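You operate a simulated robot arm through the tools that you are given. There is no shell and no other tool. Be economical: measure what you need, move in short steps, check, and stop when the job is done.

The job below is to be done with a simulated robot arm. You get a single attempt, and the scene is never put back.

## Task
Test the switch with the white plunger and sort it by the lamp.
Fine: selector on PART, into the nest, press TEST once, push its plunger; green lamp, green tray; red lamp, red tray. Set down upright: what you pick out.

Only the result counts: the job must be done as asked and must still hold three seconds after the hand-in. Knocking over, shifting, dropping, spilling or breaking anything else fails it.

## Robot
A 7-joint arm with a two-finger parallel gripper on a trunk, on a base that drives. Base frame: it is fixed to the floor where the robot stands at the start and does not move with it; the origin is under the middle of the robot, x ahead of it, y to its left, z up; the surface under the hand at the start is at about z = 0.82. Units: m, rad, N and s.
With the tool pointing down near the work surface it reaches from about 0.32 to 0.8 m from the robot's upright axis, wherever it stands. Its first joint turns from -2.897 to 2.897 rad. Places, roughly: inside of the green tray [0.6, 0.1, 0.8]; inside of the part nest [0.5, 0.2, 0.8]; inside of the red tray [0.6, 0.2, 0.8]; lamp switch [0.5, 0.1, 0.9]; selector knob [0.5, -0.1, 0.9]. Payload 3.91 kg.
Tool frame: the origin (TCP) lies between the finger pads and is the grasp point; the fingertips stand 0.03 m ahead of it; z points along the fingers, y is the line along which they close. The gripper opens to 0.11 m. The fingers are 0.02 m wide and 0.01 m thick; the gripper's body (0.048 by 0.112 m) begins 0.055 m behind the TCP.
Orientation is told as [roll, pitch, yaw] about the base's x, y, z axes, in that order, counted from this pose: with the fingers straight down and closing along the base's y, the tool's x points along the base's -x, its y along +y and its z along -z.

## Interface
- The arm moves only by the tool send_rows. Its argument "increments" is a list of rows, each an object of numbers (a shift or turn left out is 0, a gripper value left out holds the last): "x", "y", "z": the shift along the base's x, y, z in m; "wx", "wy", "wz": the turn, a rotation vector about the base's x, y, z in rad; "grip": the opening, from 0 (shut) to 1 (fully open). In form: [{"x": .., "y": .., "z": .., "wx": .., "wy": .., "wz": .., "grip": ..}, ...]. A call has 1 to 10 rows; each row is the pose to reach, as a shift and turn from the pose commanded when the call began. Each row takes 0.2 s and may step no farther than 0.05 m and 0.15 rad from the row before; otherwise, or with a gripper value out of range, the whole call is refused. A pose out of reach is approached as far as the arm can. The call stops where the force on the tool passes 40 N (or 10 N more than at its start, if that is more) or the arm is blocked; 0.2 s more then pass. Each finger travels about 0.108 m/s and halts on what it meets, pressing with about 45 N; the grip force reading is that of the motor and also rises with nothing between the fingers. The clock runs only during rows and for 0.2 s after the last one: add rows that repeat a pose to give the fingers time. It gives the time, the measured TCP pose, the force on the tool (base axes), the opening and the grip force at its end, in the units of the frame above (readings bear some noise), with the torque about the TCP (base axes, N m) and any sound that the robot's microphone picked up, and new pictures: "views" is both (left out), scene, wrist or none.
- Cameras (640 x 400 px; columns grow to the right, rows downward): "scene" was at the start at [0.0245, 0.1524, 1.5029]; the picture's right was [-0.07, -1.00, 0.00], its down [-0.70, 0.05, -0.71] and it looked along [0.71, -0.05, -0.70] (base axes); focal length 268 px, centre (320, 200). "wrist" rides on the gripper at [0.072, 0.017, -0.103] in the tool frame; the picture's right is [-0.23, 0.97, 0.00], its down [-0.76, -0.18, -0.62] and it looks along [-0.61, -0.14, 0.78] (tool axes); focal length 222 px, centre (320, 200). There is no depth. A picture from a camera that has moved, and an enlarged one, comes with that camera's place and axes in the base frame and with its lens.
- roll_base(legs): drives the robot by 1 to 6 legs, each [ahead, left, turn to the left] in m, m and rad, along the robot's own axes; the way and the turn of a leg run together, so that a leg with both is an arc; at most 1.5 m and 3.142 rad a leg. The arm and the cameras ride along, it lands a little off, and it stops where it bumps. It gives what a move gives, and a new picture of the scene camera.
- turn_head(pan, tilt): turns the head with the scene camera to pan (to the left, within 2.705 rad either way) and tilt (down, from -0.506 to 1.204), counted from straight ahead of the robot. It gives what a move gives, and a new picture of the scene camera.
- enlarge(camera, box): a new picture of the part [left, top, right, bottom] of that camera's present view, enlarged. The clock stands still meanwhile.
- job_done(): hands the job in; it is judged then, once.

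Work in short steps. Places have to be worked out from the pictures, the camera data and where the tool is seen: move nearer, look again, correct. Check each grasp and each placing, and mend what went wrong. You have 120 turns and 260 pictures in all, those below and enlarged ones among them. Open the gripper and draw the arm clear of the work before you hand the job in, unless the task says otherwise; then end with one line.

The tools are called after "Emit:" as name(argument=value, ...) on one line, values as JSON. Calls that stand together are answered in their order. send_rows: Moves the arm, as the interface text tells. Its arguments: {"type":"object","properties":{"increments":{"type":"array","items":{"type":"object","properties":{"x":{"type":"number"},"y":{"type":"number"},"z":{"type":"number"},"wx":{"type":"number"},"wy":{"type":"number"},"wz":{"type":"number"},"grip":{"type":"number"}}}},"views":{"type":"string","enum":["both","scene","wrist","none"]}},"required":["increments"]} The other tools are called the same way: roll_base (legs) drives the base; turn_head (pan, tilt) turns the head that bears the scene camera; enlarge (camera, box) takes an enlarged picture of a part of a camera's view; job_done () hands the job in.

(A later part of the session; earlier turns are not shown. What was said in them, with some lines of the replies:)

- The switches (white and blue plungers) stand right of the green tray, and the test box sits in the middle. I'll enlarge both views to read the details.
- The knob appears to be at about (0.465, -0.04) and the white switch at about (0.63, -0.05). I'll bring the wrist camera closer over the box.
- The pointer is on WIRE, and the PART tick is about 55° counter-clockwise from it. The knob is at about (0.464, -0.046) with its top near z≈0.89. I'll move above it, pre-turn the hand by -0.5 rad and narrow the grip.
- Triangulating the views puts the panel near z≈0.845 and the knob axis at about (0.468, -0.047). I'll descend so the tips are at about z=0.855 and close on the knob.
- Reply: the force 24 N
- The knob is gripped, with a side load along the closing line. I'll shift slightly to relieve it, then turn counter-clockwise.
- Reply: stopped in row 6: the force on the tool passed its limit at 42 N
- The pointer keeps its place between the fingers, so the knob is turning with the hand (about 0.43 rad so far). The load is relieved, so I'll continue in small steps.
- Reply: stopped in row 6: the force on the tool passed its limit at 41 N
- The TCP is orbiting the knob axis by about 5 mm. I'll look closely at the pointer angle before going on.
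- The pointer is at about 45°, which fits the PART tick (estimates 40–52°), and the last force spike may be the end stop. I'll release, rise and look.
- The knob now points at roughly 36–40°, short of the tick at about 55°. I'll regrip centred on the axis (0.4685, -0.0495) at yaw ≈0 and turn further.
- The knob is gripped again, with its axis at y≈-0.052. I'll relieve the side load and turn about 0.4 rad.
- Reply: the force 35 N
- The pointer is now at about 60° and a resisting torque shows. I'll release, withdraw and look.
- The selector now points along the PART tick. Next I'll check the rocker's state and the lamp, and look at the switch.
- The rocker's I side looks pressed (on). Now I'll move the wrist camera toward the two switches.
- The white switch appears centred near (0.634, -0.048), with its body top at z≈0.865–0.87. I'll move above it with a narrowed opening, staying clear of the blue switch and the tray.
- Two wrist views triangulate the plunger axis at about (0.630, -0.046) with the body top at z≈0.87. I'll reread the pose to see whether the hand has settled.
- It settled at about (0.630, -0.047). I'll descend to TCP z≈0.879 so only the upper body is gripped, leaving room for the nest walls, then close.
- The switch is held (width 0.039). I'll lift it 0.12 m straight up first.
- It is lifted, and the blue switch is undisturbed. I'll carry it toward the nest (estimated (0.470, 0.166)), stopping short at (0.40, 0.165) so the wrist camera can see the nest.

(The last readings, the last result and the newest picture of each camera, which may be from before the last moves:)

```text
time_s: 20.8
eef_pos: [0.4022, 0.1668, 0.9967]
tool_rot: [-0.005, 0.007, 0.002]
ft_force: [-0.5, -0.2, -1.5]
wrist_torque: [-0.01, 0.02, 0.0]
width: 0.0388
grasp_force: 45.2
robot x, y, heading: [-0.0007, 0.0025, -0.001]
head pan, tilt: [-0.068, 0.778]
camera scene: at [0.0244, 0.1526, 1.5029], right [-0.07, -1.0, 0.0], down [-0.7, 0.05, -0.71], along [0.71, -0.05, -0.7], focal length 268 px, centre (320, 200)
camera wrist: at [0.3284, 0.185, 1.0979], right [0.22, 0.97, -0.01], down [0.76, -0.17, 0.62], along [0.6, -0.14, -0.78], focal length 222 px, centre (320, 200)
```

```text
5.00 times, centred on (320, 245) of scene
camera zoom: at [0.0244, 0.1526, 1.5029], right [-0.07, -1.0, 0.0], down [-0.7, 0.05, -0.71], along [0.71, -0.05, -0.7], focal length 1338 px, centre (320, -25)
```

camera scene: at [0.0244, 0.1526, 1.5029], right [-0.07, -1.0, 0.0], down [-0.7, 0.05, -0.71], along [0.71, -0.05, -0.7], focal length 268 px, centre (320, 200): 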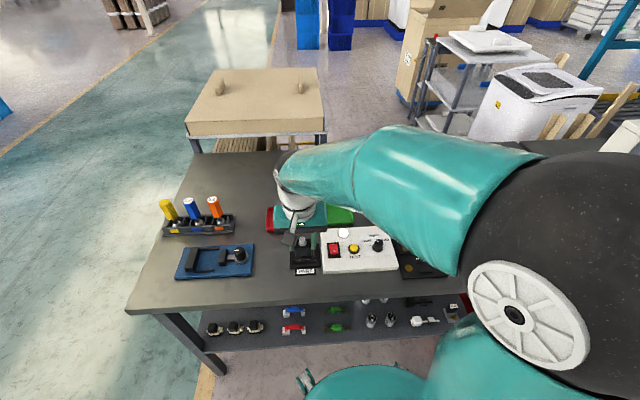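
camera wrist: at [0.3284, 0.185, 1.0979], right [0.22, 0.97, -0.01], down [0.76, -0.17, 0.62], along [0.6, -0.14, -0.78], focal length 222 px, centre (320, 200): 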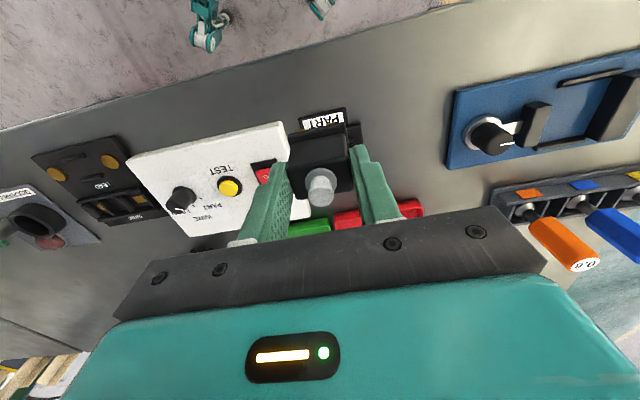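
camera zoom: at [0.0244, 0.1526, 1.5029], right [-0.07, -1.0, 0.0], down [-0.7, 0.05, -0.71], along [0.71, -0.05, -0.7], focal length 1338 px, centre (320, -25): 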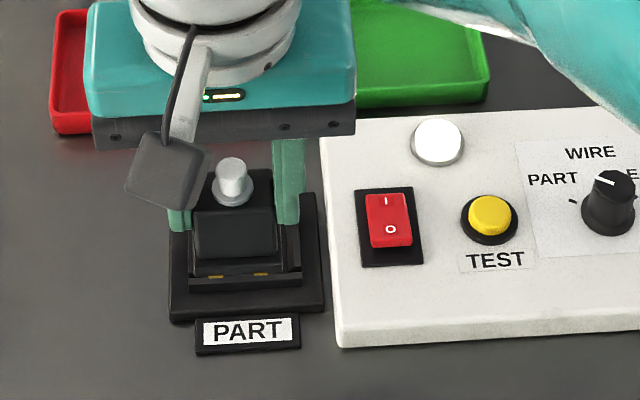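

The held part hides the nest. I'll step aside to measure the nest precisely with the wrist camera.

Emit:
send_rows(increments=[{"y": -0.035, "x": -0.01}, {"y": -0.07, "x": -0.02}, {"y": -0.1, "x": -0.03}, {"y": -0.1, "x": -0.03}], views="wrist")

Emit:
enlarge(camera="wrist", box=[350, 40, 510, 160])

Emit:
enlarge(camera="scene", box=[270, 205, 370, 285])

```text
time_s: 21.8
eef_pos: [0.3725, 0.066, 0.9975]
tool_rot: [-0.007, 0.005, 0.002]
ft_force: [-0.4, -0.5, -0.8]
wrist_torque: [0.03, -0.01, 0.02]
width: 0.0388
grasp_force: 45.0
robot x, y, heading: [0.0029, 0.0001, 0.006]
head pan, tilt: [-0.068, 0.778]
camera wrist: at [0.299, 0.0847, 1.1002], right [0.22, 0.97, -0.01], down [0.76, -0.17, 0.62], along [0.6, -0.14, -0.78], focal length 222 px, centre (320, 200)
```

wrist: 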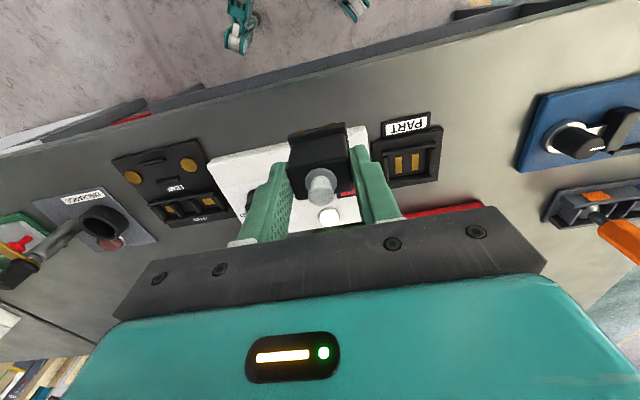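

```text
3.33 times, centred on (430, 100) of wrist
camera zoom: at [0.299, 0.0847, 1.1002], right [0.22, 0.97, -0.01], down [0.76, -0.17, 0.62], along [0.6, -0.14, -0.78], focal length 740 px, centre (-47, 533)
```

zoom: 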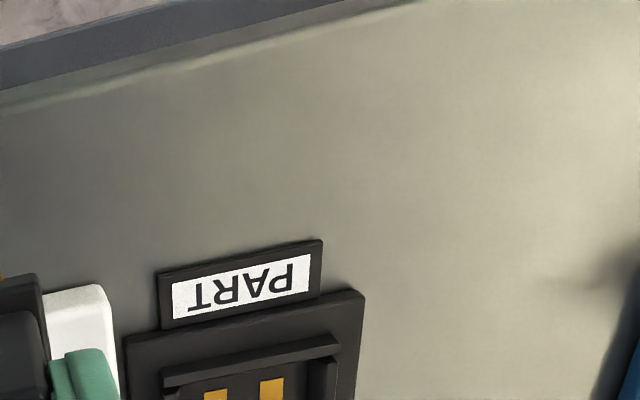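

```text
5.00 times, centred on (320, 245) of scene
camera zoom: at [0.0243, 0.152, 1.503], right [-0.07, -1.0, 0.0], down [-0.7, 0.05, -0.71], along [0.71, -0.05, -0.7], focal length 1338 px, centre (320, -25)
```

zoom: 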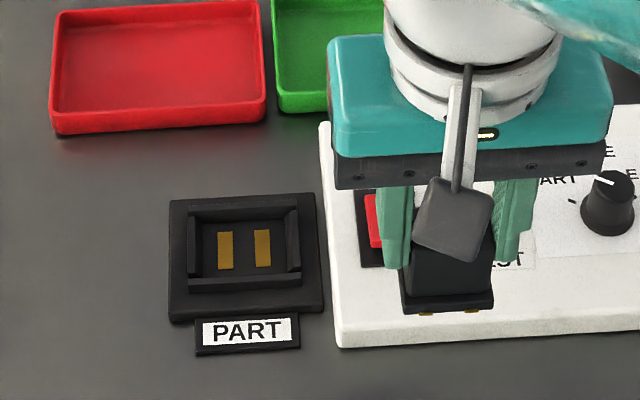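

Emit:
enlarge(camera="wrist", box=[350, 100, 470, 200])

```text
4.00 times, centred on (410, 150) of wrist
camera zoom: at [0.299, 0.0847, 1.1002], right [0.22, 0.97, -0.01], down [0.76, -0.17, 0.62], along [0.6, -0.14, -0.78], focal length 888 px, centre (-40, 400)
```

zoom: 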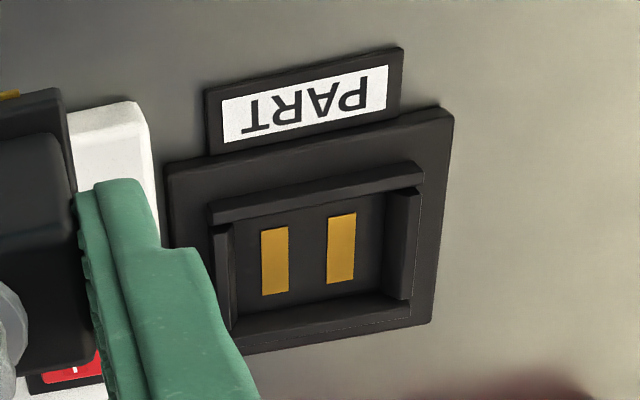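

The nest centre relative to the TCP is about (+0.096, +0.0995). Allowing for the part sitting about 2 mm behind the TCP, I'll move over the nest and stop with the part about 4 cm above the floor to check.

Emit:
send_rows(increments=[{"x": 0.03, "y": 0.035}, {"x": 0.06, "y": 0.07}, {"x": 0.0975, "y": 0.099}, {"x": 0.0975, "y": 0.099, "z": -0.04}, {"x": 0.0975, "y": 0.099, "z": -0.075}, {"x": 0.0975, "y": 0.099, "z": -0.075}, {"x": 0.0975, "y": 0.099, "z": -0.075}], views="wrist")

Emit:
enlarge(camera="scene", box=[270, 215, 350, 280])

Emit:
enlarge(camera="wrist", box=[240, 80, 400, 200])

```text
time_s: 23.4
eef_pos: [0.4682, 0.163, 0.9213]
tool_rot: [-0.006, 0.005, 0.001]
ft_force: [-0.6, -0.4, -0.7]
wrist_torque: [0.0, -0.02, 0.0]
width: 0.0388
grasp_force: 44.7
robot x, y, heading: [-0.0018, 0.0003, -0.001]
head pan, tilt: [-0.068, 0.778]
camera wrist: at [0.3956, 0.182, 1.0235], right [0.22, 0.97, -0.01], down [0.76, -0.17, 0.62], along [0.6, -0.14, -0.78], focal length 222 px, centre (320, 200)
```

wrist: 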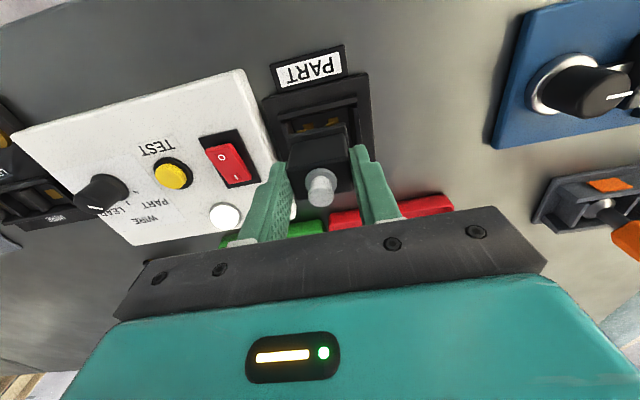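

```text
6.15 times, centred on (310, 248) of scene
camera zoom: at [0.0246, 0.1523, 1.5029], right [-0.07, -1.0, 0.0], down [-0.7, 0.05, -0.71], along [0.71, -0.05, -0.7], focal length 1646 px, centre (382, -92)
```

zoom: 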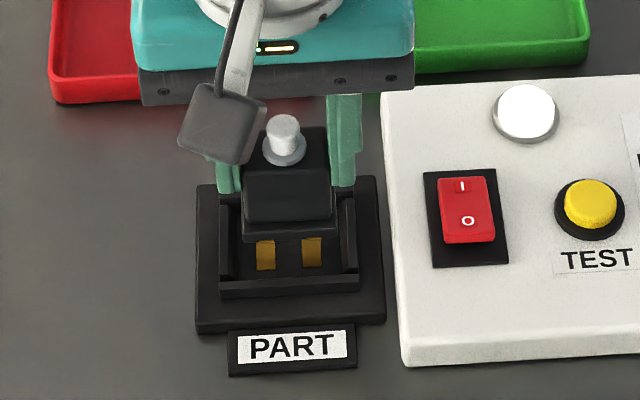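

```text
3.33 times, centred on (320, 140) of wrist
camera zoom: at [0.3956, 0.182, 1.0235], right [0.22, 0.97, -0.01], down [0.76, -0.17, 0.62], along [0.6, -0.14, -0.78], focal length 740 px, centre (320, 400)
```

zoom: 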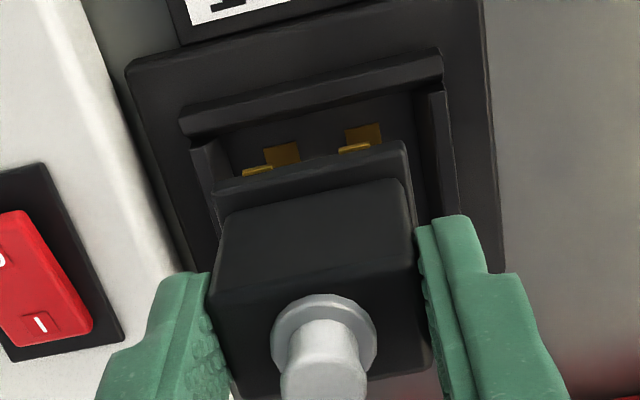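

The part sits centred over the pocket to within about 1 mm in y and x. I'll shift y by +1 mm and lower gently.

Emit:
send_rows(increments=[{"y": 0.001, "z": -0.012}, {"y": 0.001, "z": -0.02}, {"y": 0.001, "z": -0.025}, {"y": 0.001, "z": -0.029}, {"y": 0.001, "z": -0.032}], views="wrist")

Emit:
enlarge(camera="scene", box=[270, 215, 350, 280])

Emit:
enlarge(camera="wrist", box=[240, 80, 400, 200])

```text
time_s: 24.6
eef_pos: [0.4695, 0.1661, 0.8915]
tool_rot: [-0.006, 0.005, 0.003]
ft_force: [0.1, -0.3, -1.1]
wrist_torque: [-0.01, -0.01, -0.01]
width: 0.0385
grasp_force: 45.1
robot x, y, heading: [-0.002, 0.0024, -0.004]
head pan, tilt: [-0.068, 0.778]
camera wrist: at [0.396, 0.1848, 0.993], right [0.22, 0.97, -0.01], down [0.77, -0.17, 0.62], along [0.6, -0.14, -0.78], focal length 222 px, centre (320, 200)
```

wrist: 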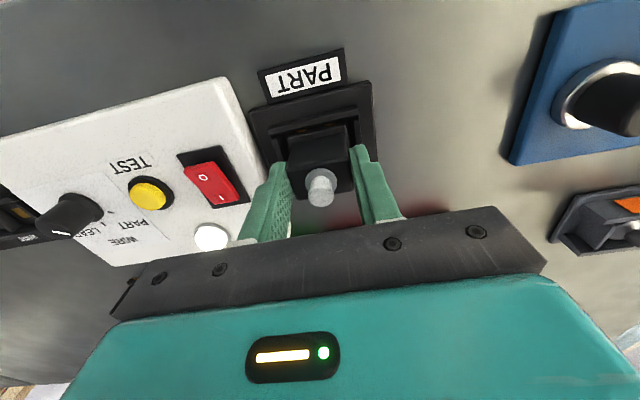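

```text
6.15 times, centred on (310, 248) of scene
camera zoom: at [0.0245, 0.1523, 1.5029], right [-0.07, -1.0, 0.0], down [-0.7, 0.05, -0.71], along [0.71, -0.05, -0.7], focal length 1646 px, centre (382, -92)
```

zoom: 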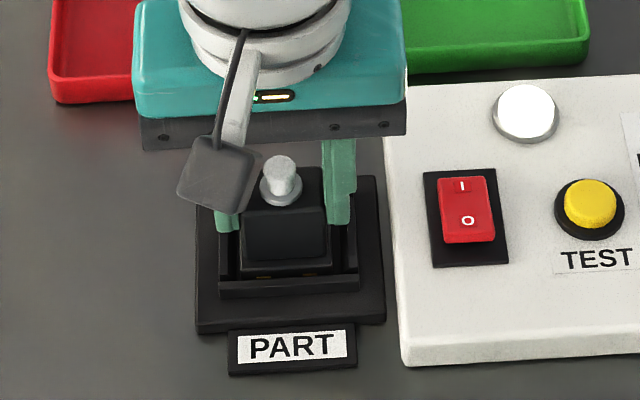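

```text
3.33 times, centred on (320, 140) of wrist
camera zoom: at [0.396, 0.1848, 0.993], right [0.22, 0.97, -0.01], down [0.77, -0.17, 0.62], along [0.6, -0.14, -0.78], focal length 740 px, centre (320, 400)
```

zoom: 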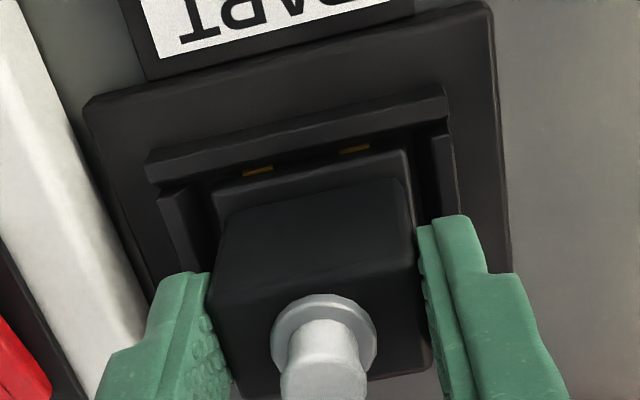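

The part has entered the pocket with even gaps and no contact force yet. I'll keep lowering in small steps.

Emit:
send_rows(increments=[{"z": -0.002}, {"z": -0.004}, {"z": -0.006}, {"z": -0.008}], views="wrist")

Emit:
enlarge(camera="scene", box=[270, 215, 350, 280])

```text
time_s: 25.6
eef_pos: [0.471, 0.1666, 0.8843]
tool_rot: [-0.005, 0.003, 0.001]
ft_force: [-4.1, -3.5, 33.3]
wrist_torque: [0.05, -0.01, 0.01]
width: 0.039
grasp_force: 44.9
robot x, y, heading: [0.0003, -0.0012, 0.001]
head pan, tilt: [-0.068, 0.778]
camera wrist: at [0.3969, 0.1845, 0.9855], right [0.22, 0.97, 0.0], down [0.76, -0.17, 0.62], along [0.61, -0.14, -0.78], focal length 222 px, centre (320, 200)
```

wrist: 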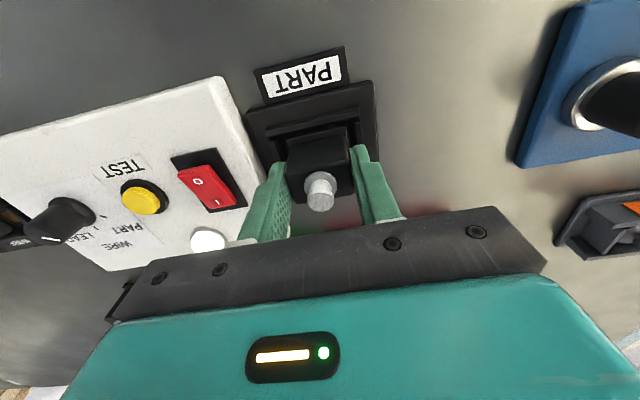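

```text
6.15 times, centred on (310, 248) of scene
camera zoom: at [0.0241, 0.1521, 1.503], right [-0.07, -1.0, 0.0], down [-0.7, 0.05, -0.71], along [0.71, -0.05, -0.7], focal length 1646 px, centre (382, -92)
```

zoom: 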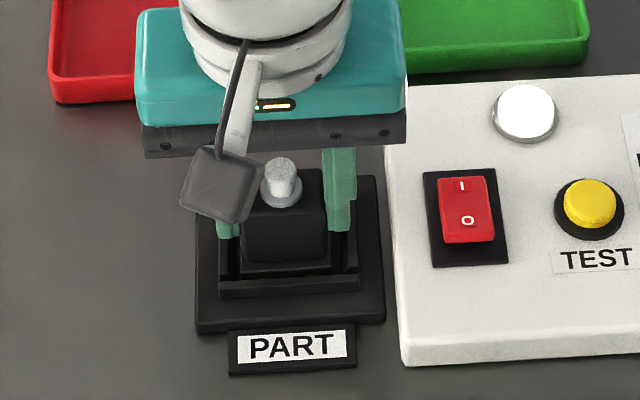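

Contact at z≈0.884 with 33 N down, so the part is seated. I'll unload, open slightly and rise.

Emit:
send_rows(increments=[{"z": 0.004}, {"z": 0.005, "grip": 0.48}, {"z": 0.005, "grip": 0.48}, {"z": 0.03}, {"z": 0.07}, {"z": 0.11}], views="wrist")

Emit:
enlarge(camera="scene", box=[270, 215, 350, 280])

Emit:
enlarge(camera="wrist", box=[240, 80, 400, 200])

```text
time_s: 27.0
eef_pos: [0.4694, 0.1646, 0.9926]
tool_rot: [-0.004, 0.006, 0.001]
ft_force: [0.2, 1.2, -0.1]
wrist_torque: [0.0, 0.0, 0.02]
width: 0.0526
grasp_force: 0.1
robot x, y, heading: [-0.0012, 0.0003, -0.0]
head pan, tilt: [-0.068, 0.778]
camera wrist: at [0.396, 0.1834, 1.0951], right [0.22, 0.97, -0.01], down [0.77, -0.17, 0.62], along [0.6, -0.14, -0.78], focal length 222 px, centre (320, 200)
```

wrist: 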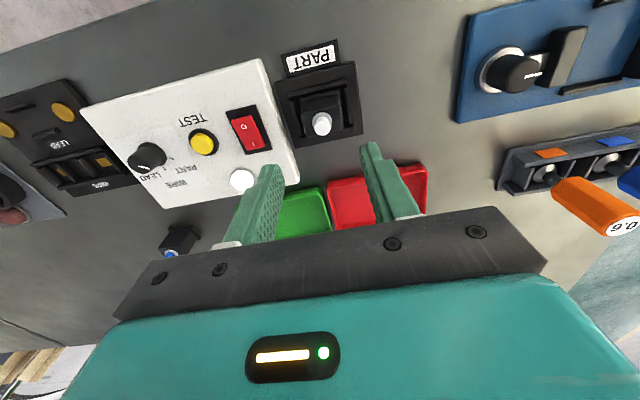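

```text
6.15 times, centred on (310, 248) of scene
camera zoom: at [0.025, 0.1525, 1.5029], right [-0.07, -1.0, 0.0], down [-0.7, 0.05, -0.71], along [0.71, -0.05, -0.7], focal length 1646 px, centre (382, -92)
```

zoom: 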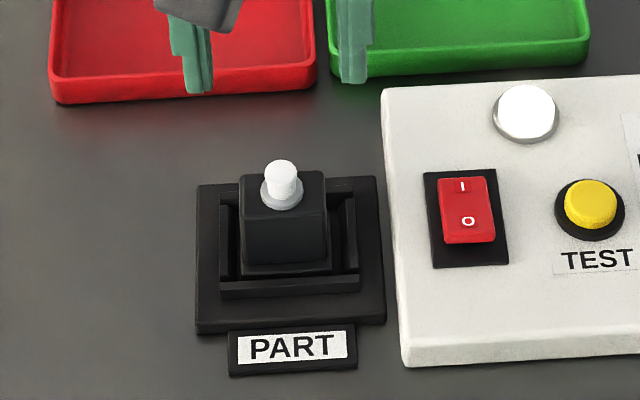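

```text
3.33 times, centred on (320, 140) of wrist
camera zoom: at [0.396, 0.1834, 1.0951], right [0.22, 0.97, -0.01], down [0.77, -0.17, 0.62], along [0.6, -0.14, -0.78], focal length 740 px, centre (320, 400)
```

zoom: 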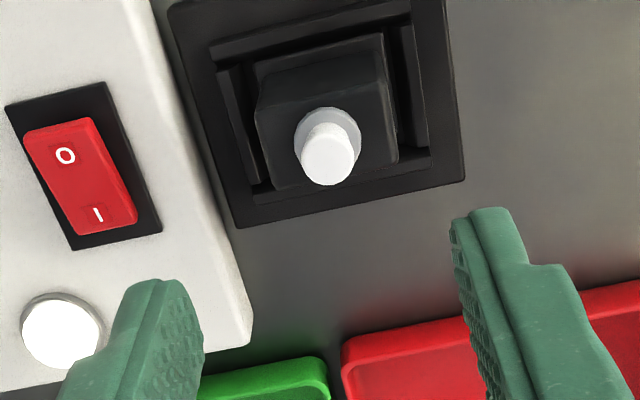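

The switch sits seated and upright in the nest. Next I'll close the fingers and move near the TEST button for a direct view, staying high.

Emit:
send_rows(increments=[{"x": -0.03, "y": -0.03, "grip": 0}, {"x": -0.06, "y": -0.06, "grip": 0}, {"x": -0.06, "y": -0.1, "grip": 0}, {"x": -0.06, "y": -0.142, "grip": 0}, {"x": -0.06, "y": -0.142, "grip": 0}, {"x": -0.06, "y": -0.142, "grip": 0}], views="wrist")

Emit:
enlarge(camera="wrist", box=[240, 80, 400, 200])

Emit:
enlarge(camera="scene", box=[310, 200, 410, 280])

```text
time_s: 28.4
eef_pos: [0.4119, 0.0228, 0.9917]
tool_rot: [-0.005, 0.004, 0.004]
ft_force: [0.8, -1.2, -0.6]
wrist_torque: [-0.02, -0.02, 0.01]
width: 0.0
grasp_force: 37.2
robot x, y, heading: [0.0027, 0.0001, 0.004]
head pan, tilt: [-0.068, 0.778]
camera wrist: at [0.3385, 0.0408, 1.0944], right [0.22, 0.97, -0.01], down [0.76, -0.17, 0.62], along [0.6, -0.14, -0.78], focal length 222 px, centre (320, 200)
```

wrist: 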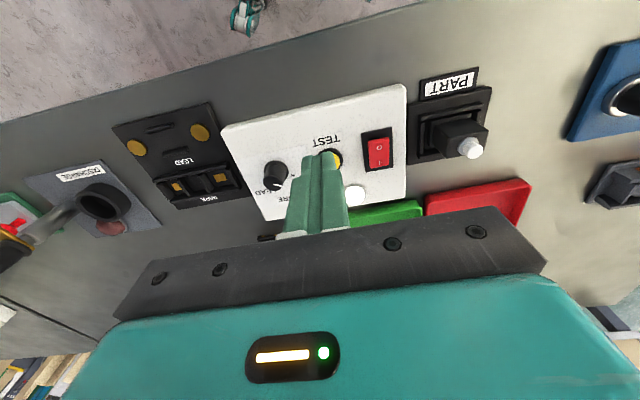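

```text
3.33 times, centred on (320, 140) of wrist
camera zoom: at [0.3385, 0.0408, 1.0944], right [0.22, 0.97, -0.01], down [0.76, -0.17, 0.62], along [0.6, -0.14, -0.78], focal length 740 px, centre (320, 400)
```

zoom: 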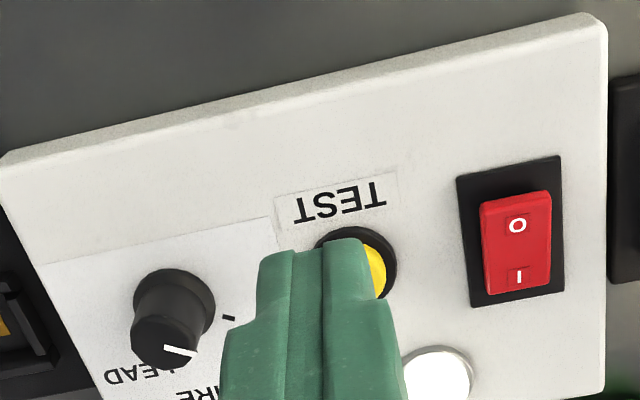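

```text
5.00 times, centred on (360, 240) of scene
camera zoom: at [0.0241, 0.152, 1.503], right [-0.07, -1.0, 0.0], down [-0.7, 0.05, -0.71], along [0.71, -0.05, -0.7], focal length 1338 px, centre (120, 0)
```

zoom: 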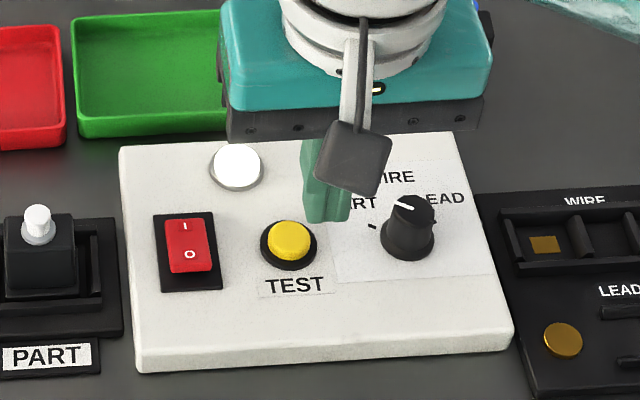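

TEST is at about (0.469, 0.023). I'll move above it to TCP z≈0.905 (tips at 0.875) and check alignment.

Emit:
send_rows(increments=[{"x": 0.03, "z": -0.02}, {"x": 0.057, "y": 0.0005, "z": -0.05}, {"x": 0.057, "y": 0.0005, "z": -0.086}, {"x": 0.057, "y": 0.0005, "z": -0.086}], views="none")

Emit:
enlarge(camera="wrist", box=[240, 80, 400, 200])

Emit:
enlarge(camera="scene", box=[320, 210, 400, 270])

```text
time_s: 29.4
eef_pos: [0.4662, 0.0236, 0.9061]
tool_rot: [-0.003, 0.003, 0.001]
ft_force: [0.8, -0.1, 0.3]
wrist_torque: [-0.02, 0.01, 0.01]
width: 0.0
grasp_force: 37.6
robot x, y, heading: [0.0005, 0.0013, -0.005]
head pan, tilt: [-0.068, 0.778]
```

```text
3.33 times, centred on (320, 140) of wrist
camera zoom: at [0.3928, 0.0427, 1.0081], right [0.22, 0.97, -0.01], down [0.76, -0.17, 0.62], along [0.6, -0.14, -0.78], focal length 740 px, centre (320, 400)
```

zoom: 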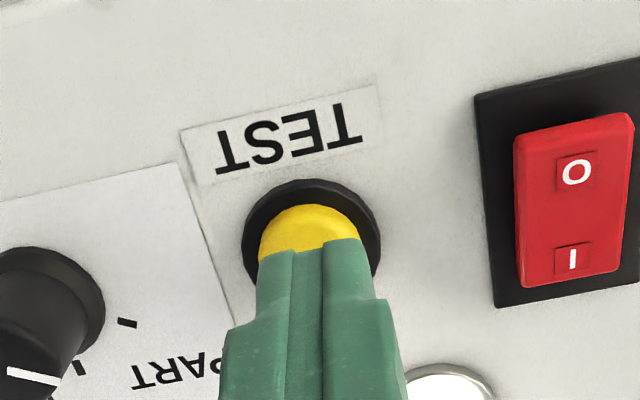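

```text
6.67 times, centred on (360, 240) of scene
camera zoom: at [0.025, 0.1523, 1.5029], right [-0.07, -1.0, 0.0], down [-0.7, 0.05, -0.71], along [0.71, -0.05, -0.7], focal length 1783 px, centre (53, -67)
```

zoom: 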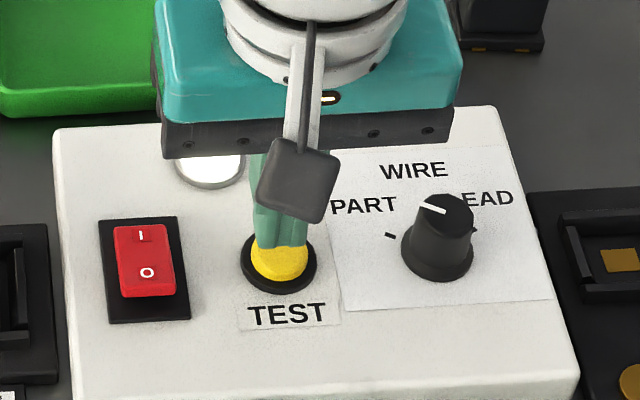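

Aligned over the button. I'll press once, straight down and back up.

Emit:
send_rows(increments=[{"x": 0.001, "z": -0.008}, {"x": 0.001, "z": -0.012}, {"x": 0.001, "z": -0.015}, {"x": 0.001, "z": -0.018}, {"x": 0.001, "z": -0.021}], views="none")

Emit:
enlarge(camera="scene", box=[320, 210, 400, 270])

```text
time_s: 30.6
eef_pos: [0.4672, 0.0258, 0.8856]
tool_rot: [-0.004, 0.006, 0.003]
ft_force: [-0.8, 1.1, -0.4]
wrist_torque: [-0.02, 0.01, 0.01]
width: 0.0
grasp_force: 37.5
robot x, y, heading: [0.0, 0.0014, 0.002]
head pan, tilt: [-0.068, 0.778]
```

```text
6.67 times, centred on (360, 240) of scene
camera zoom: at [0.0245, 0.1523, 1.5029], right [-0.07, -1.0, 0.0], down [-0.7, 0.05, -0.71], along [0.71, -0.05, -0.7], focal length 1783 px, centre (53, -67)
```

zoom: 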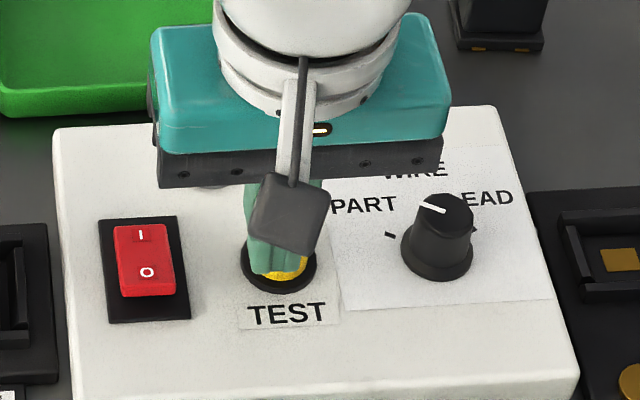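

No contact yet (tips at about z 0.856). I'll continue down in 1.5 mm steps.

Emit:
send_rows(increments=[{"z": -0.002}, {"z": -0.004}, {"z": -0.006}, {"z": -0.008}], views="none")

Emit:
enlarge(camera="scene", box=[320, 210, 400, 270])

```text
time_s: 31.6
eef_pos: [0.4665, 0.0235, 0.8783]
tool_rot: [-0.004, 0.003, 0.002]
ft_force: [-2.6, 0.4, 9.0]
wrist_torque: [0.05, 0.01, 0.02]
width: 0.0001
grasp_force: 37.9
robot x, y, heading: [0.0029, 0.001, 0.0]
head pan, tilt: [-0.068, 0.778]
heard: click
```

```text
6.67 times, centred on (360, 240) of scene
camera zoom: at [0.0242, 0.1523, 1.5029], right [-0.07, -1.0, 0.0], down [-0.7, 0.05, -0.71], along [0.71, -0.05, -0.7], focal length 1783 px, centre (53, -67)
```

zoom: 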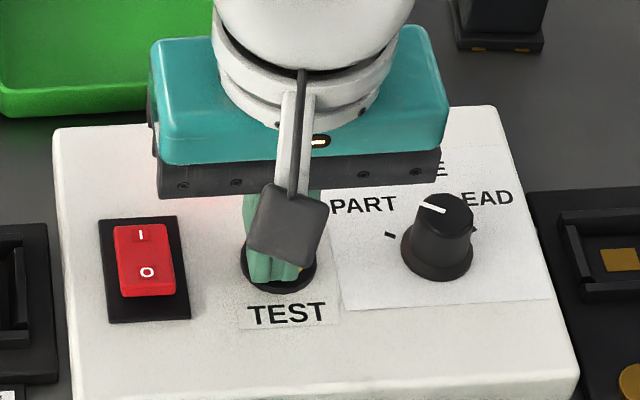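

A click was heard and there seems to be a red glow near the lamp. I'll rise straight off the button and look.

Emit:
send_rows(increments=[{"z": 0.03}, {"z": 0.07}, {"z": 0.09, "x": -0.03}], views="both")

Emit:
enlarge(camera="scene", box=[280, 200, 400, 280])

```text
time_s: 32.4
eef_pos: [0.4368, 0.0265, 0.972]
tool_rot: [-0.005, 0.005, 0.002]
ft_force: [-0.3, 0.3, 0.5]
wrist_torque: [0.0, 0.04, -0.02]
width: 0.0
grasp_force: 37.6
robot x, y, heading: [0.0004, 0.0013, -0.001]
head pan, tilt: [-0.068, 0.778]
camera scene: at [0.0259, 0.1523, 1.5029], right [-0.07, -1.0, 0.0], down [-0.7, 0.05, -0.71], along [0.71, -0.05, -0.7], focal length 268 px, centre (320, 200)
camera wrist: at [0.3638, 0.0442, 1.0734], right [0.23, 0.97, -0.01], down [0.77, -0.17, 0.62], along [0.6, -0.14, -0.78], focal length 222 px, centre (320, 200)
```

scene: 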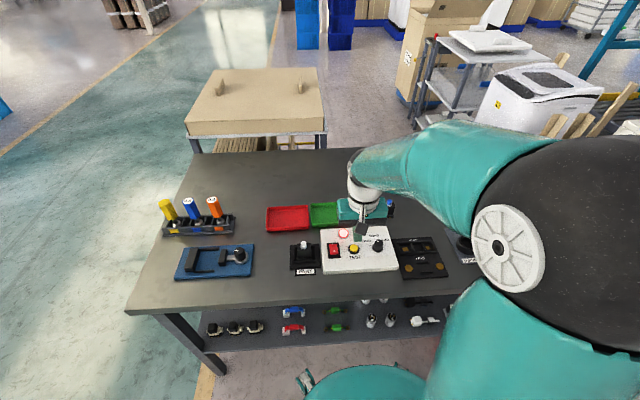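
wrist: 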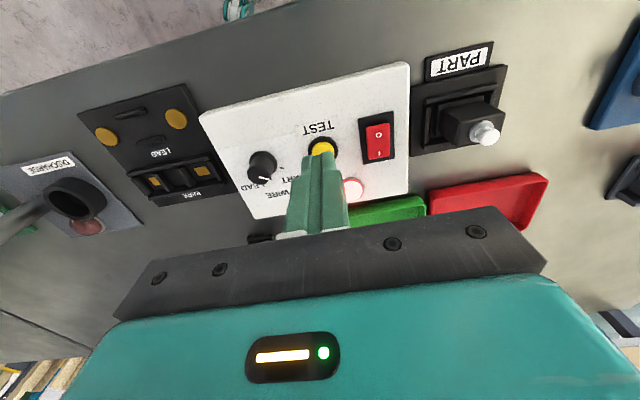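

```text
5.00 times, centred on (340, 240) of scene
camera zoom: at [0.0259, 0.1523, 1.5029], right [-0.07, -1.0, 0.0], down [-0.7, 0.05, -0.71], along [0.71, -0.05, -0.7], focal length 1338 px, centre (220, 0)
```

zoom: 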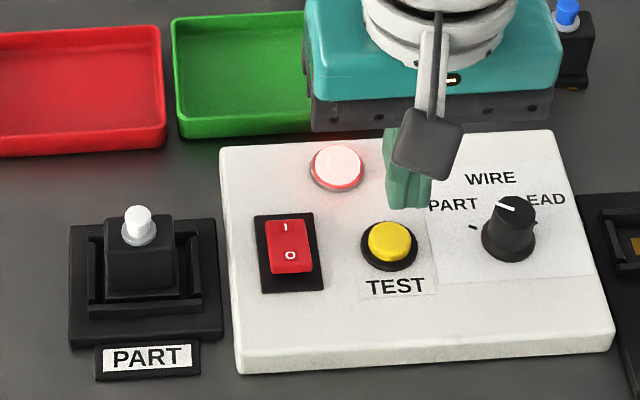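

The lamp is red now, before the plunger is pushed. I'll move over the plunger (about (0.469, 0.166)) with closed fingers.

Emit:
send_rows(increments=[{"x": 0.01, "y": 0.045}, {"x": 0.02, "y": 0.09}, {"x": 0.032, "y": 0.13}, {"x": 0.032, "y": 0.1415}, {"x": 0.032, "y": 0.1415, "z": -0.01}, {"x": 0.032, "y": 0.1415, "z": -0.01}], views="none")

Emit:
enlarge(camera="scene", box=[270, 200, 390, 280])

Emit:
enlarge(camera="wrist", box=[240, 80, 400, 200])

```text
time_s: 33.8
eef_pos: [0.4709, 0.1687, 0.9583]
tool_rot: [-0.004, 0.003, 0.002]
ft_force: [-0.9, -0.3, 0.1]
wrist_torque: [-0.02, -0.01, 0.03]
width: 0.0003
grasp_force: 37.2
robot x, y, heading: [-0.0025, 0.0026, 0.003]
head pan, tilt: [-0.068, 0.778]
```

```text
5.00 times, centred on (330, 240) of scene
camera zoom: at [0.0246, 0.1523, 1.5029], right [-0.07, -1.0, 0.0], down [-0.7, 0.05, -0.71], along [0.71, -0.05, -0.7], focal length 1338 px, centre (270, 0)
```

zoom: 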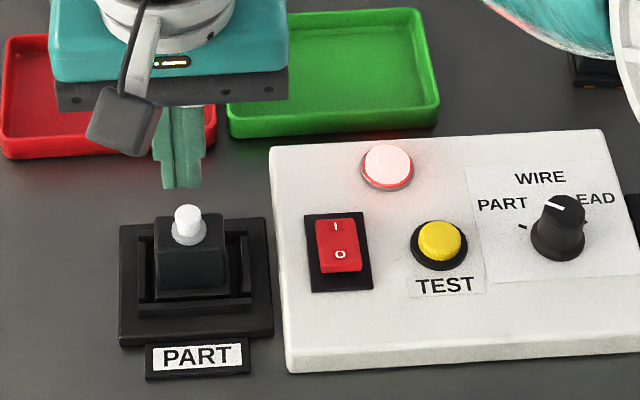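

```text
3.33 times, centred on (320, 140) of wrist
camera zoom: at [0.3959, 0.1863, 1.0603], right [0.22, 0.97, -0.01], down [0.76, -0.17, 0.62], along [0.6, -0.14, -0.78], focal length 740 px, centre (320, 400)
```

zoom: 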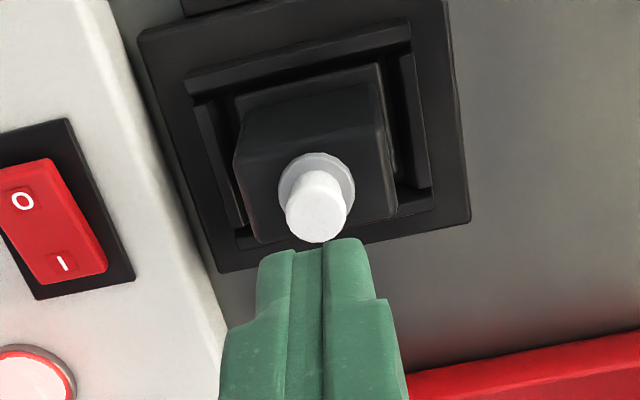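

Aligned to within 3 mm. I'll descend and push slowly.

Emit:
send_rows(increments=[{"x": -0.002, "z": -0.02}, {"x": -0.002, "z": -0.028}, {"x": -0.002, "z": -0.032}, {"x": -0.002, "z": -0.035}, {"x": -0.002, "z": -0.037}, {"x": -0.002, "z": -0.037}], views="none")

Emit:
enlarge(camera="scene", box=[270, 200, 390, 280])

```text
time_s: 35.2
eef_pos: [0.467, 0.1671, 0.9212]
tool_rot: [-0.006, 0.002, 0.002]
ft_force: [0.3, 1.7, 2.0]
wrist_torque: [-0.01, 0.0, 0.01]
width: 0.0
grasp_force: 37.7
robot x, y, heading: [-0.0004, -0.0027, 0.004]
head pan, tilt: [-0.068, 0.778]
```

```text
5.00 times, centred on (330, 240) of scene
camera zoom: at [0.0245, 0.1523, 1.5029], right [-0.07, -1.0, 0.0], down [-0.7, 0.05, -0.71], along [0.71, -0.05, -0.7], focal length 1338 px, centre (270, 0)
```

zoom: 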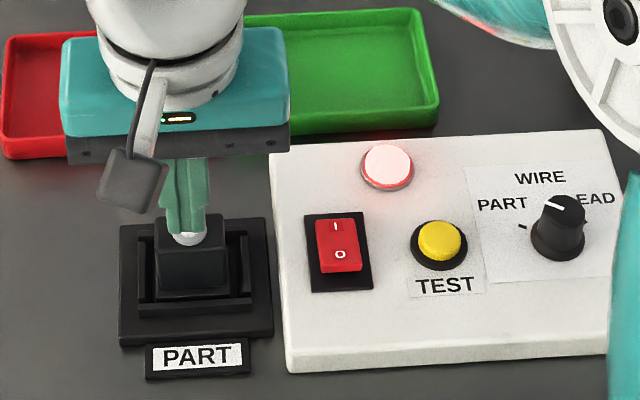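

Contact is just starting (2 N), so I'll push a few millimetres further.

Emit:
send_rows(increments=[{"z": -0.002}, {"z": -0.004}, {"z": -0.006}, {"z": -0.006}], views="none")

Emit:
enlarge(camera="scene", box=[270, 200, 390, 280])

```text
time_s: 36.2
eef_pos: [0.4683, 0.1671, 0.9153]
tool_rot: [-0.004, 0.004, 0.003]
ft_force: [-2.1, 0.3, 9.0]
wrist_torque: [-0.03, 0.05, 0.02]
width: 0.0001
grasp_force: 37.5
robot x, y, heading: [0.0003, 0.0015, 0.003]
head pan, tilt: [-0.068, 0.778]
heard: click
```

```text
5.00 times, centred on (330, 240) of scene
camera zoom: at [0.0243, 0.1522, 1.503], right [-0.07, -1.0, 0.0], down [-0.7, 0.05, -0.71], along [0.71, -0.05, -0.7], focal length 1338 px, centre (270, 0)
```

zoom: 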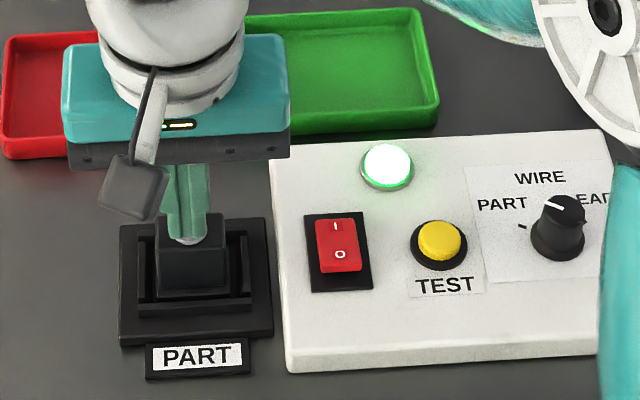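

A click and the lamp turned green. I'll rise and see how the lamp behaves.

Emit:
send_rows(increments=[{"z": 0.02}, {"z": 0.05}, {"z": 0.08}, {"z": 0.08}, {"z": 0.08}], views="none")

Emit:
enlarge(camera="scene", box=[250, 190, 400, 290])

Emit:
enlarge(camera="wrist", box=[240, 80, 400, 200])

```text
time_s: 37.4
eef_pos: [0.4673, 0.1682, 0.9955]
tool_rot: [-0.004, 0.006, 0.002]
ft_force: [-0.3, -1.1, 0.2]
wrist_torque: [0.02, 0.02, -0.01]
width: 0.0
grasp_force: 37.3
robot x, y, heading: [-0.0022, -0.0032, -0.005]
head pan, tilt: [-0.068, 0.778]
```

```text
4.00 times, centred on (325, 240) of scene
camera zoom: at [0.0245, 0.1523, 1.5029], right [-0.07, -1.0, 0.0], down [-0.7, 0.05, -0.71], along [0.71, -0.05, -0.7], focal length 1070 px, centre (300, 40)
```

zoom: 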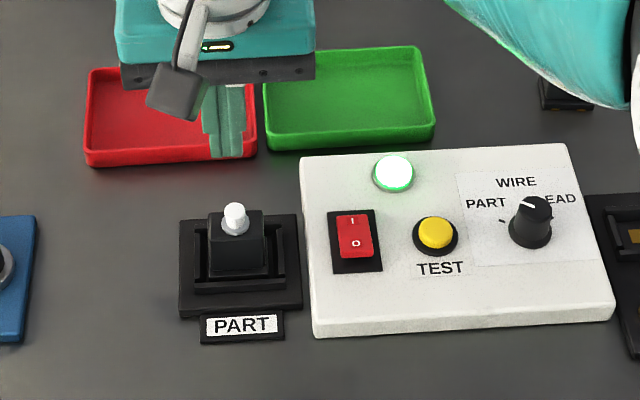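

```text
3.33 times, centred on (320, 140) of wrist
camera zoom: at [0.394, 0.1864, 1.0975], right [0.22, 0.97, -0.01], down [0.76, -0.17, 0.62], along [0.6, -0.14, -0.78], focal length 740 px, centre (320, 400)
```

zoom: 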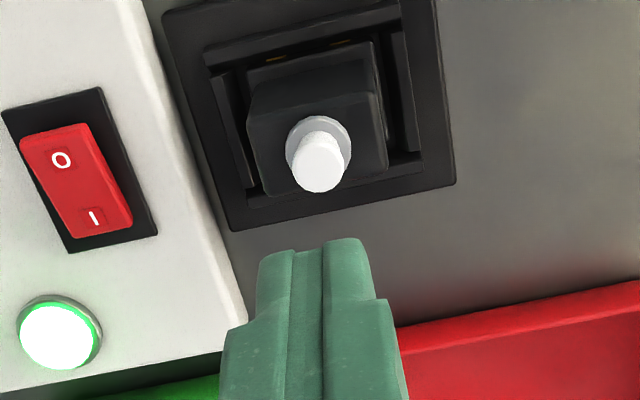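

Green stays on, so this one goes in the green tray. I'll regrip the switch: open, descend to z≈0.887 and close.

Emit:
send_rows(increments=[{"grip": 0.48}, {"grip": 0.48, "z": -0.01}, {"grip": 0.48, "z": -0.04}, {"z": -0.08}, {"z": -0.1}, {"z": -0.108}, {"z": -0.108, "grip": 0.15}, {"z": -0.108, "grip": 0.15}, {"z": -0.108, "grip": 0.15}], views="none")

Emit:
enlarge(camera="scene", box=[250, 190, 400, 290])

Emit:
enlarge(camera="wrist", box=[240, 80, 400, 200])

```text
time_s: 39.4
eef_pos: [0.4682, 0.1666, 0.8881]
tool_rot: [-0.005, 0.005, 0.001]
ft_force: [0.6, 0.3, 0.8]
wrist_torque: [0.0, -0.03, 0.0]
width: 0.0391
grasp_force: 45.2
robot x, y, heading: [0.0006, -0.0025, 0.003]
head pan, tilt: [-0.068, 0.778]
```

```text
4.00 times, centred on (325, 240) of scene
camera zoom: at [0.0246, 0.1523, 1.5029], right [-0.07, -1.0, 0.0], down [-0.7, 0.05, -0.71], along [0.71, -0.05, -0.7], focal length 1070 px, centre (300, 40)
```

zoom: 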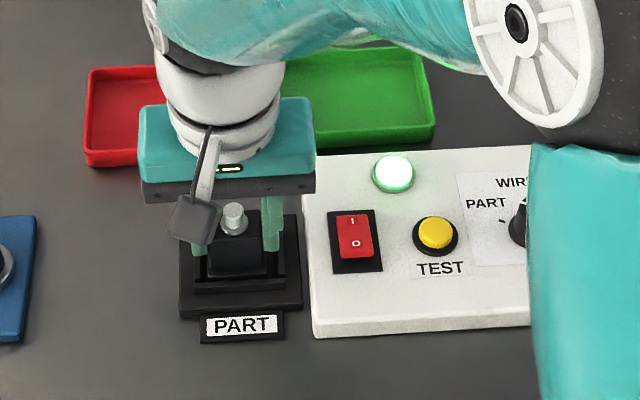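

```text
3.33 times, centred on (320, 140) of wrist
camera zoom: at [0.3937, 0.1852, 0.9899], right [0.22, 0.97, -0.01], down [0.76, -0.17, 0.62], along [0.6, -0.14, -0.78], focal length 740 px, centre (320, 400)
```

zoom: 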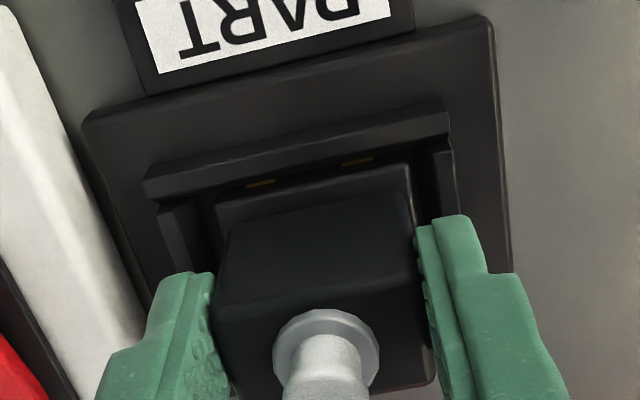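

The grip is good. I'll lift straight out and carry the part to above the green tray (centre about (0.63, 0.067)).

Emit:
send_rows(increments=[{"z": 0.02}, {"z": 0.06}, {"z": 0.1}, {"z": 0.11}, {"z": 0.11, "x": 0.04, "y": -0.025}, {"z": 0.11, "x": 0.08, "y": -0.05}, {"z": 0.11, "x": 0.12, "y": -0.075}, {"z": 0.11, "x": 0.16, "y": -0.1}, {"z": 0.11, "x": 0.16, "y": -0.1}, {"z": 0.11, "x": 0.16, "y": -0.1}], views="wrist")

Emit:
enlarge(camera="scene", box=[260, 160, 410, 260])

```text
time_s: 41.6
eef_pos: [0.6272, 0.0654, 0.9983]
tool_rot: [-0.004, 0.005, 0.002]
ft_force: [0.5, 0.8, -0.8]
wrist_torque: [0.04, 0.01, 0.0]
width: 0.0387
grasp_force: 45.1
robot x, y, heading: [-0.0034, 0.0016, -0.003]
head pan, tilt: [-0.068, 0.778]
camera wrist: at [0.5538, 0.0847, 1.1003], right [0.22, 0.97, -0.01], down [0.76, -0.17, 0.62], along [0.6, -0.14, -0.78], focal length 222 px, centre (320, 200)
```

wrist: 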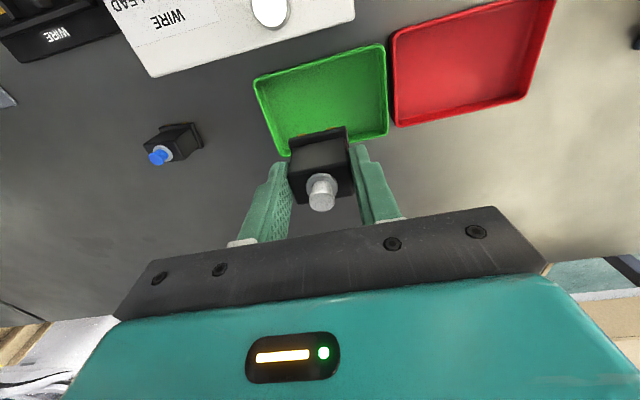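

```text
4.00 times, centred on (335, 210) of scene
camera zoom: at [0.0246, 0.1521, 1.503], right [-0.07, -1.0, 0.0], down [-0.7, 0.05, -0.71], along [0.71, -0.05, -0.7], focal length 1070 px, centre (260, 160)
```

zoom: 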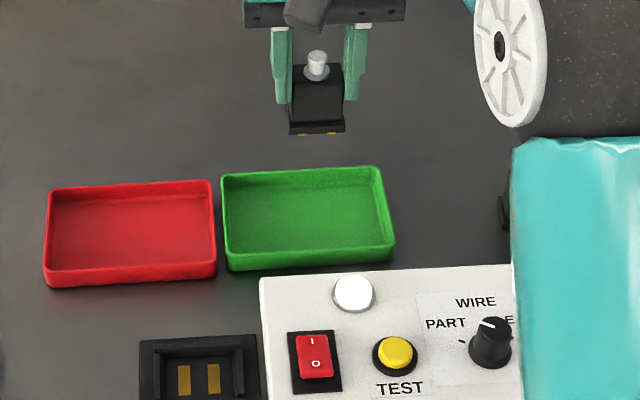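

The tray centre refines to about (0.625, 0.071). I'll shift slightly and lower to just above the tray floor.

Emit:
send_rows(increments=[{"x": -0.002, "y": 0.005, "z": -0.03}, {"x": -0.002, "y": 0.005, "z": -0.07}, {"x": -0.002, "y": 0.005, "z": -0.095}, {"x": -0.002, "y": 0.005, "z": -0.104}, {"x": -0.002, "y": 0.005, "z": -0.108}, {"x": -0.002, "y": 0.005, "z": -0.111}], views="wrist")

Emit:
enlarge(camera="scene", box=[290, 180, 390, 250])

```text
time_s: 43.0
eef_pos: [0.6254, 0.0718, 0.8859]
tool_rot: [-0.005, 0.004, 0.0]
ft_force: [-0.1, 0.2, -1.2]
wrist_torque: [-0.04, 0.01, 0.01]
width: 0.0389
grasp_force: 45.4
robot x, y, heading: [0.0003, -0.0018, 0.001]
head pan, tilt: [-0.068, 0.778]
camera wrist: at [0.552, 0.0909, 0.9883], right [0.22, 0.97, -0.01], down [0.76, -0.17, 0.62], along [0.6, -0.14, -0.78], focal length 222 px, centre (320, 200)
```

wrist: 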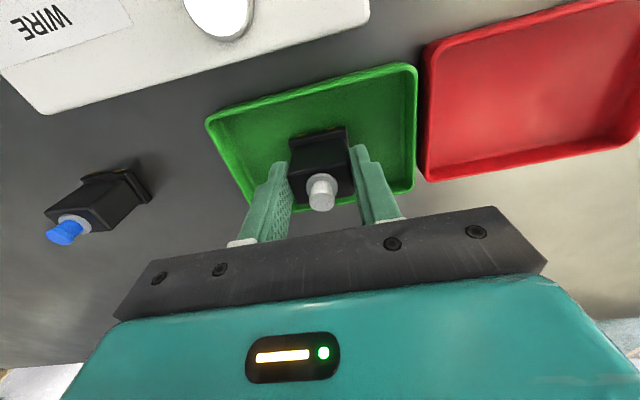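

```text
5.71 times, centred on (340, 215) of scene
camera zoom: at [0.0244, 0.1523, 1.5029], right [-0.07, -1.0, 0.0], down [-0.7, 0.05, -0.71], along [0.71, -0.05, -0.7], focal length 1529 px, centre (206, 114)
```

zoom: 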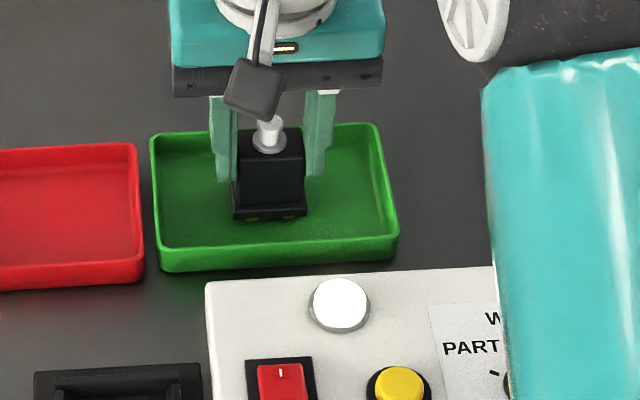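

The part is inside the tray and no contact shows yet. I'll ease down until it touches.

Emit:
send_rows(increments=[{"z": -0.0015}, {"z": -0.003}, {"z": -0.0045}], views="none")

```text
time_s: 43.8
eef_pos: [0.6249, 0.0711, 0.8821]
tool_rot: [-0.005, 0.004, 0.001]
ft_force: [0.5, 0.7, -1.4]
wrist_torque: [0.03, 0.0, 0.06]
width: 0.0391
grasp_force: 45.0
robot x, y, heading: [-0.0011, -0.0018, 0.002]
head pan, tilt: [-0.068, 0.778]
```

Emit:
send_rows(increments=[{"z": -0.001}, {"z": -0.002}, {"z": -0.003}, {"z": -0.004}], views="none")

```text
time_s: 44.8
eef_pos: [0.6262, 0.0714, 0.8811]
tool_rot: [-0.003, -0.002, 0.001]
ft_force: [-2.5, 3.6, 33.1]
wrist_torque: [0.2, 0.25, 0.04]
width: 0.0389
grasp_force: 45.2
robot x, y, heading: [-0.0004, -0.0019, -0.002]
head pan, tilt: [-0.068, 0.778]
```

Floor contact reads 33 N. I'll unload by 3 mm of command, open and rise clear.

Emit:
send_rows(increments=[{"z": 0.003}, {"z": 0.003, "grip": 0.55}, {"z": 0.003, "grip": 0.55}, {"z": 0.003, "grip": 0.55}, {"z": 0.03}, {"z": 0.07}, {"z": 0.11}, {"z": 0.15}], views="both")

Emit:
enlarge(camera="scene", box=[260, 180, 420, 290])

```text
time_s: 46.6
eef_pos: [0.6234, 0.0738, 1.0267]
tool_rot: [-0.003, 0.006, 0.001]
ft_force: [0.3, 0.8, -0.3]
wrist_torque: [0.02, 0.01, 0.0]
width: 0.0603
grasp_force: 0.1
robot x, y, heading: [-0.0037, -0.0022, 0.005]
head pan, tilt: [-0.068, 0.778]
camera scene: at [0.025, 0.1524, 1.5029], right [-0.07, -1.0, 0.0], down [-0.7, 0.05, -0.71], along [0.71, -0.05, -0.7], focal length 268 px, centre (320, 200)
camera wrist: at [0.5508, 0.0915, 1.1298], right [0.22, 0.97, -0.01], down [0.77, -0.17, 0.62], along [0.6, -0.14, -0.79], focal length 222 px, centre (320, 200)
```

scene: 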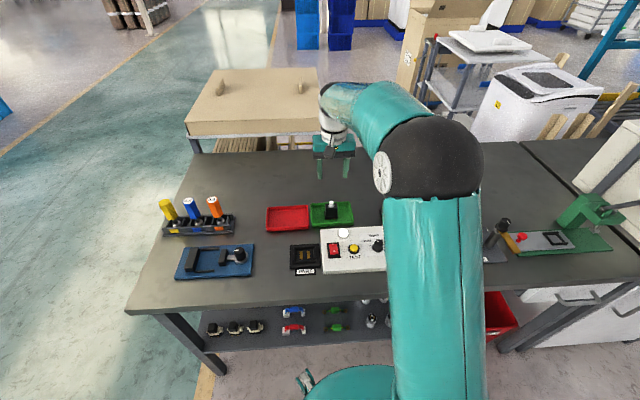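
wrist: 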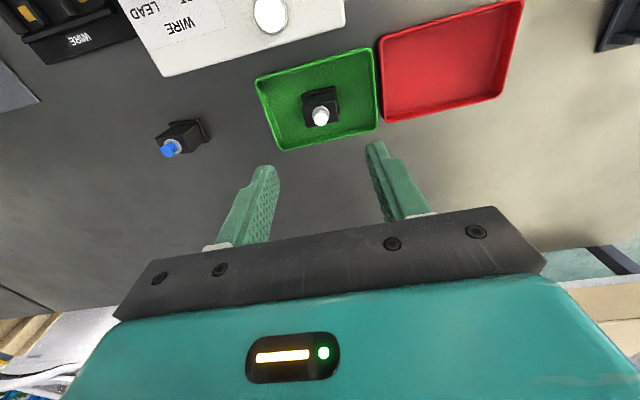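

```text
3.64 times, centred on (340, 235) of scene
camera zoom: at [0.025, 0.1524, 1.5029], right [-0.07, -1.0, 0.0], down [-0.7, 0.05, -0.71], along [0.71, -0.05, -0.7], focal length 973 px, centre (247, 73)
```

zoom: 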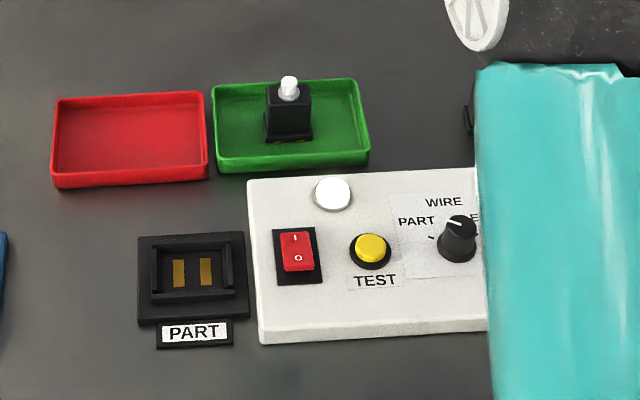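

The switch stands upright in the green tray, the other objects are undisturbed, and the arm is clear with the gripper open. I'm handing in.

Emit:
job_done()

```text
The job is handed in.
```

The white-plunger switch tested green and stands upright in the green tray; the selector is left on PART, and the job is handed in.
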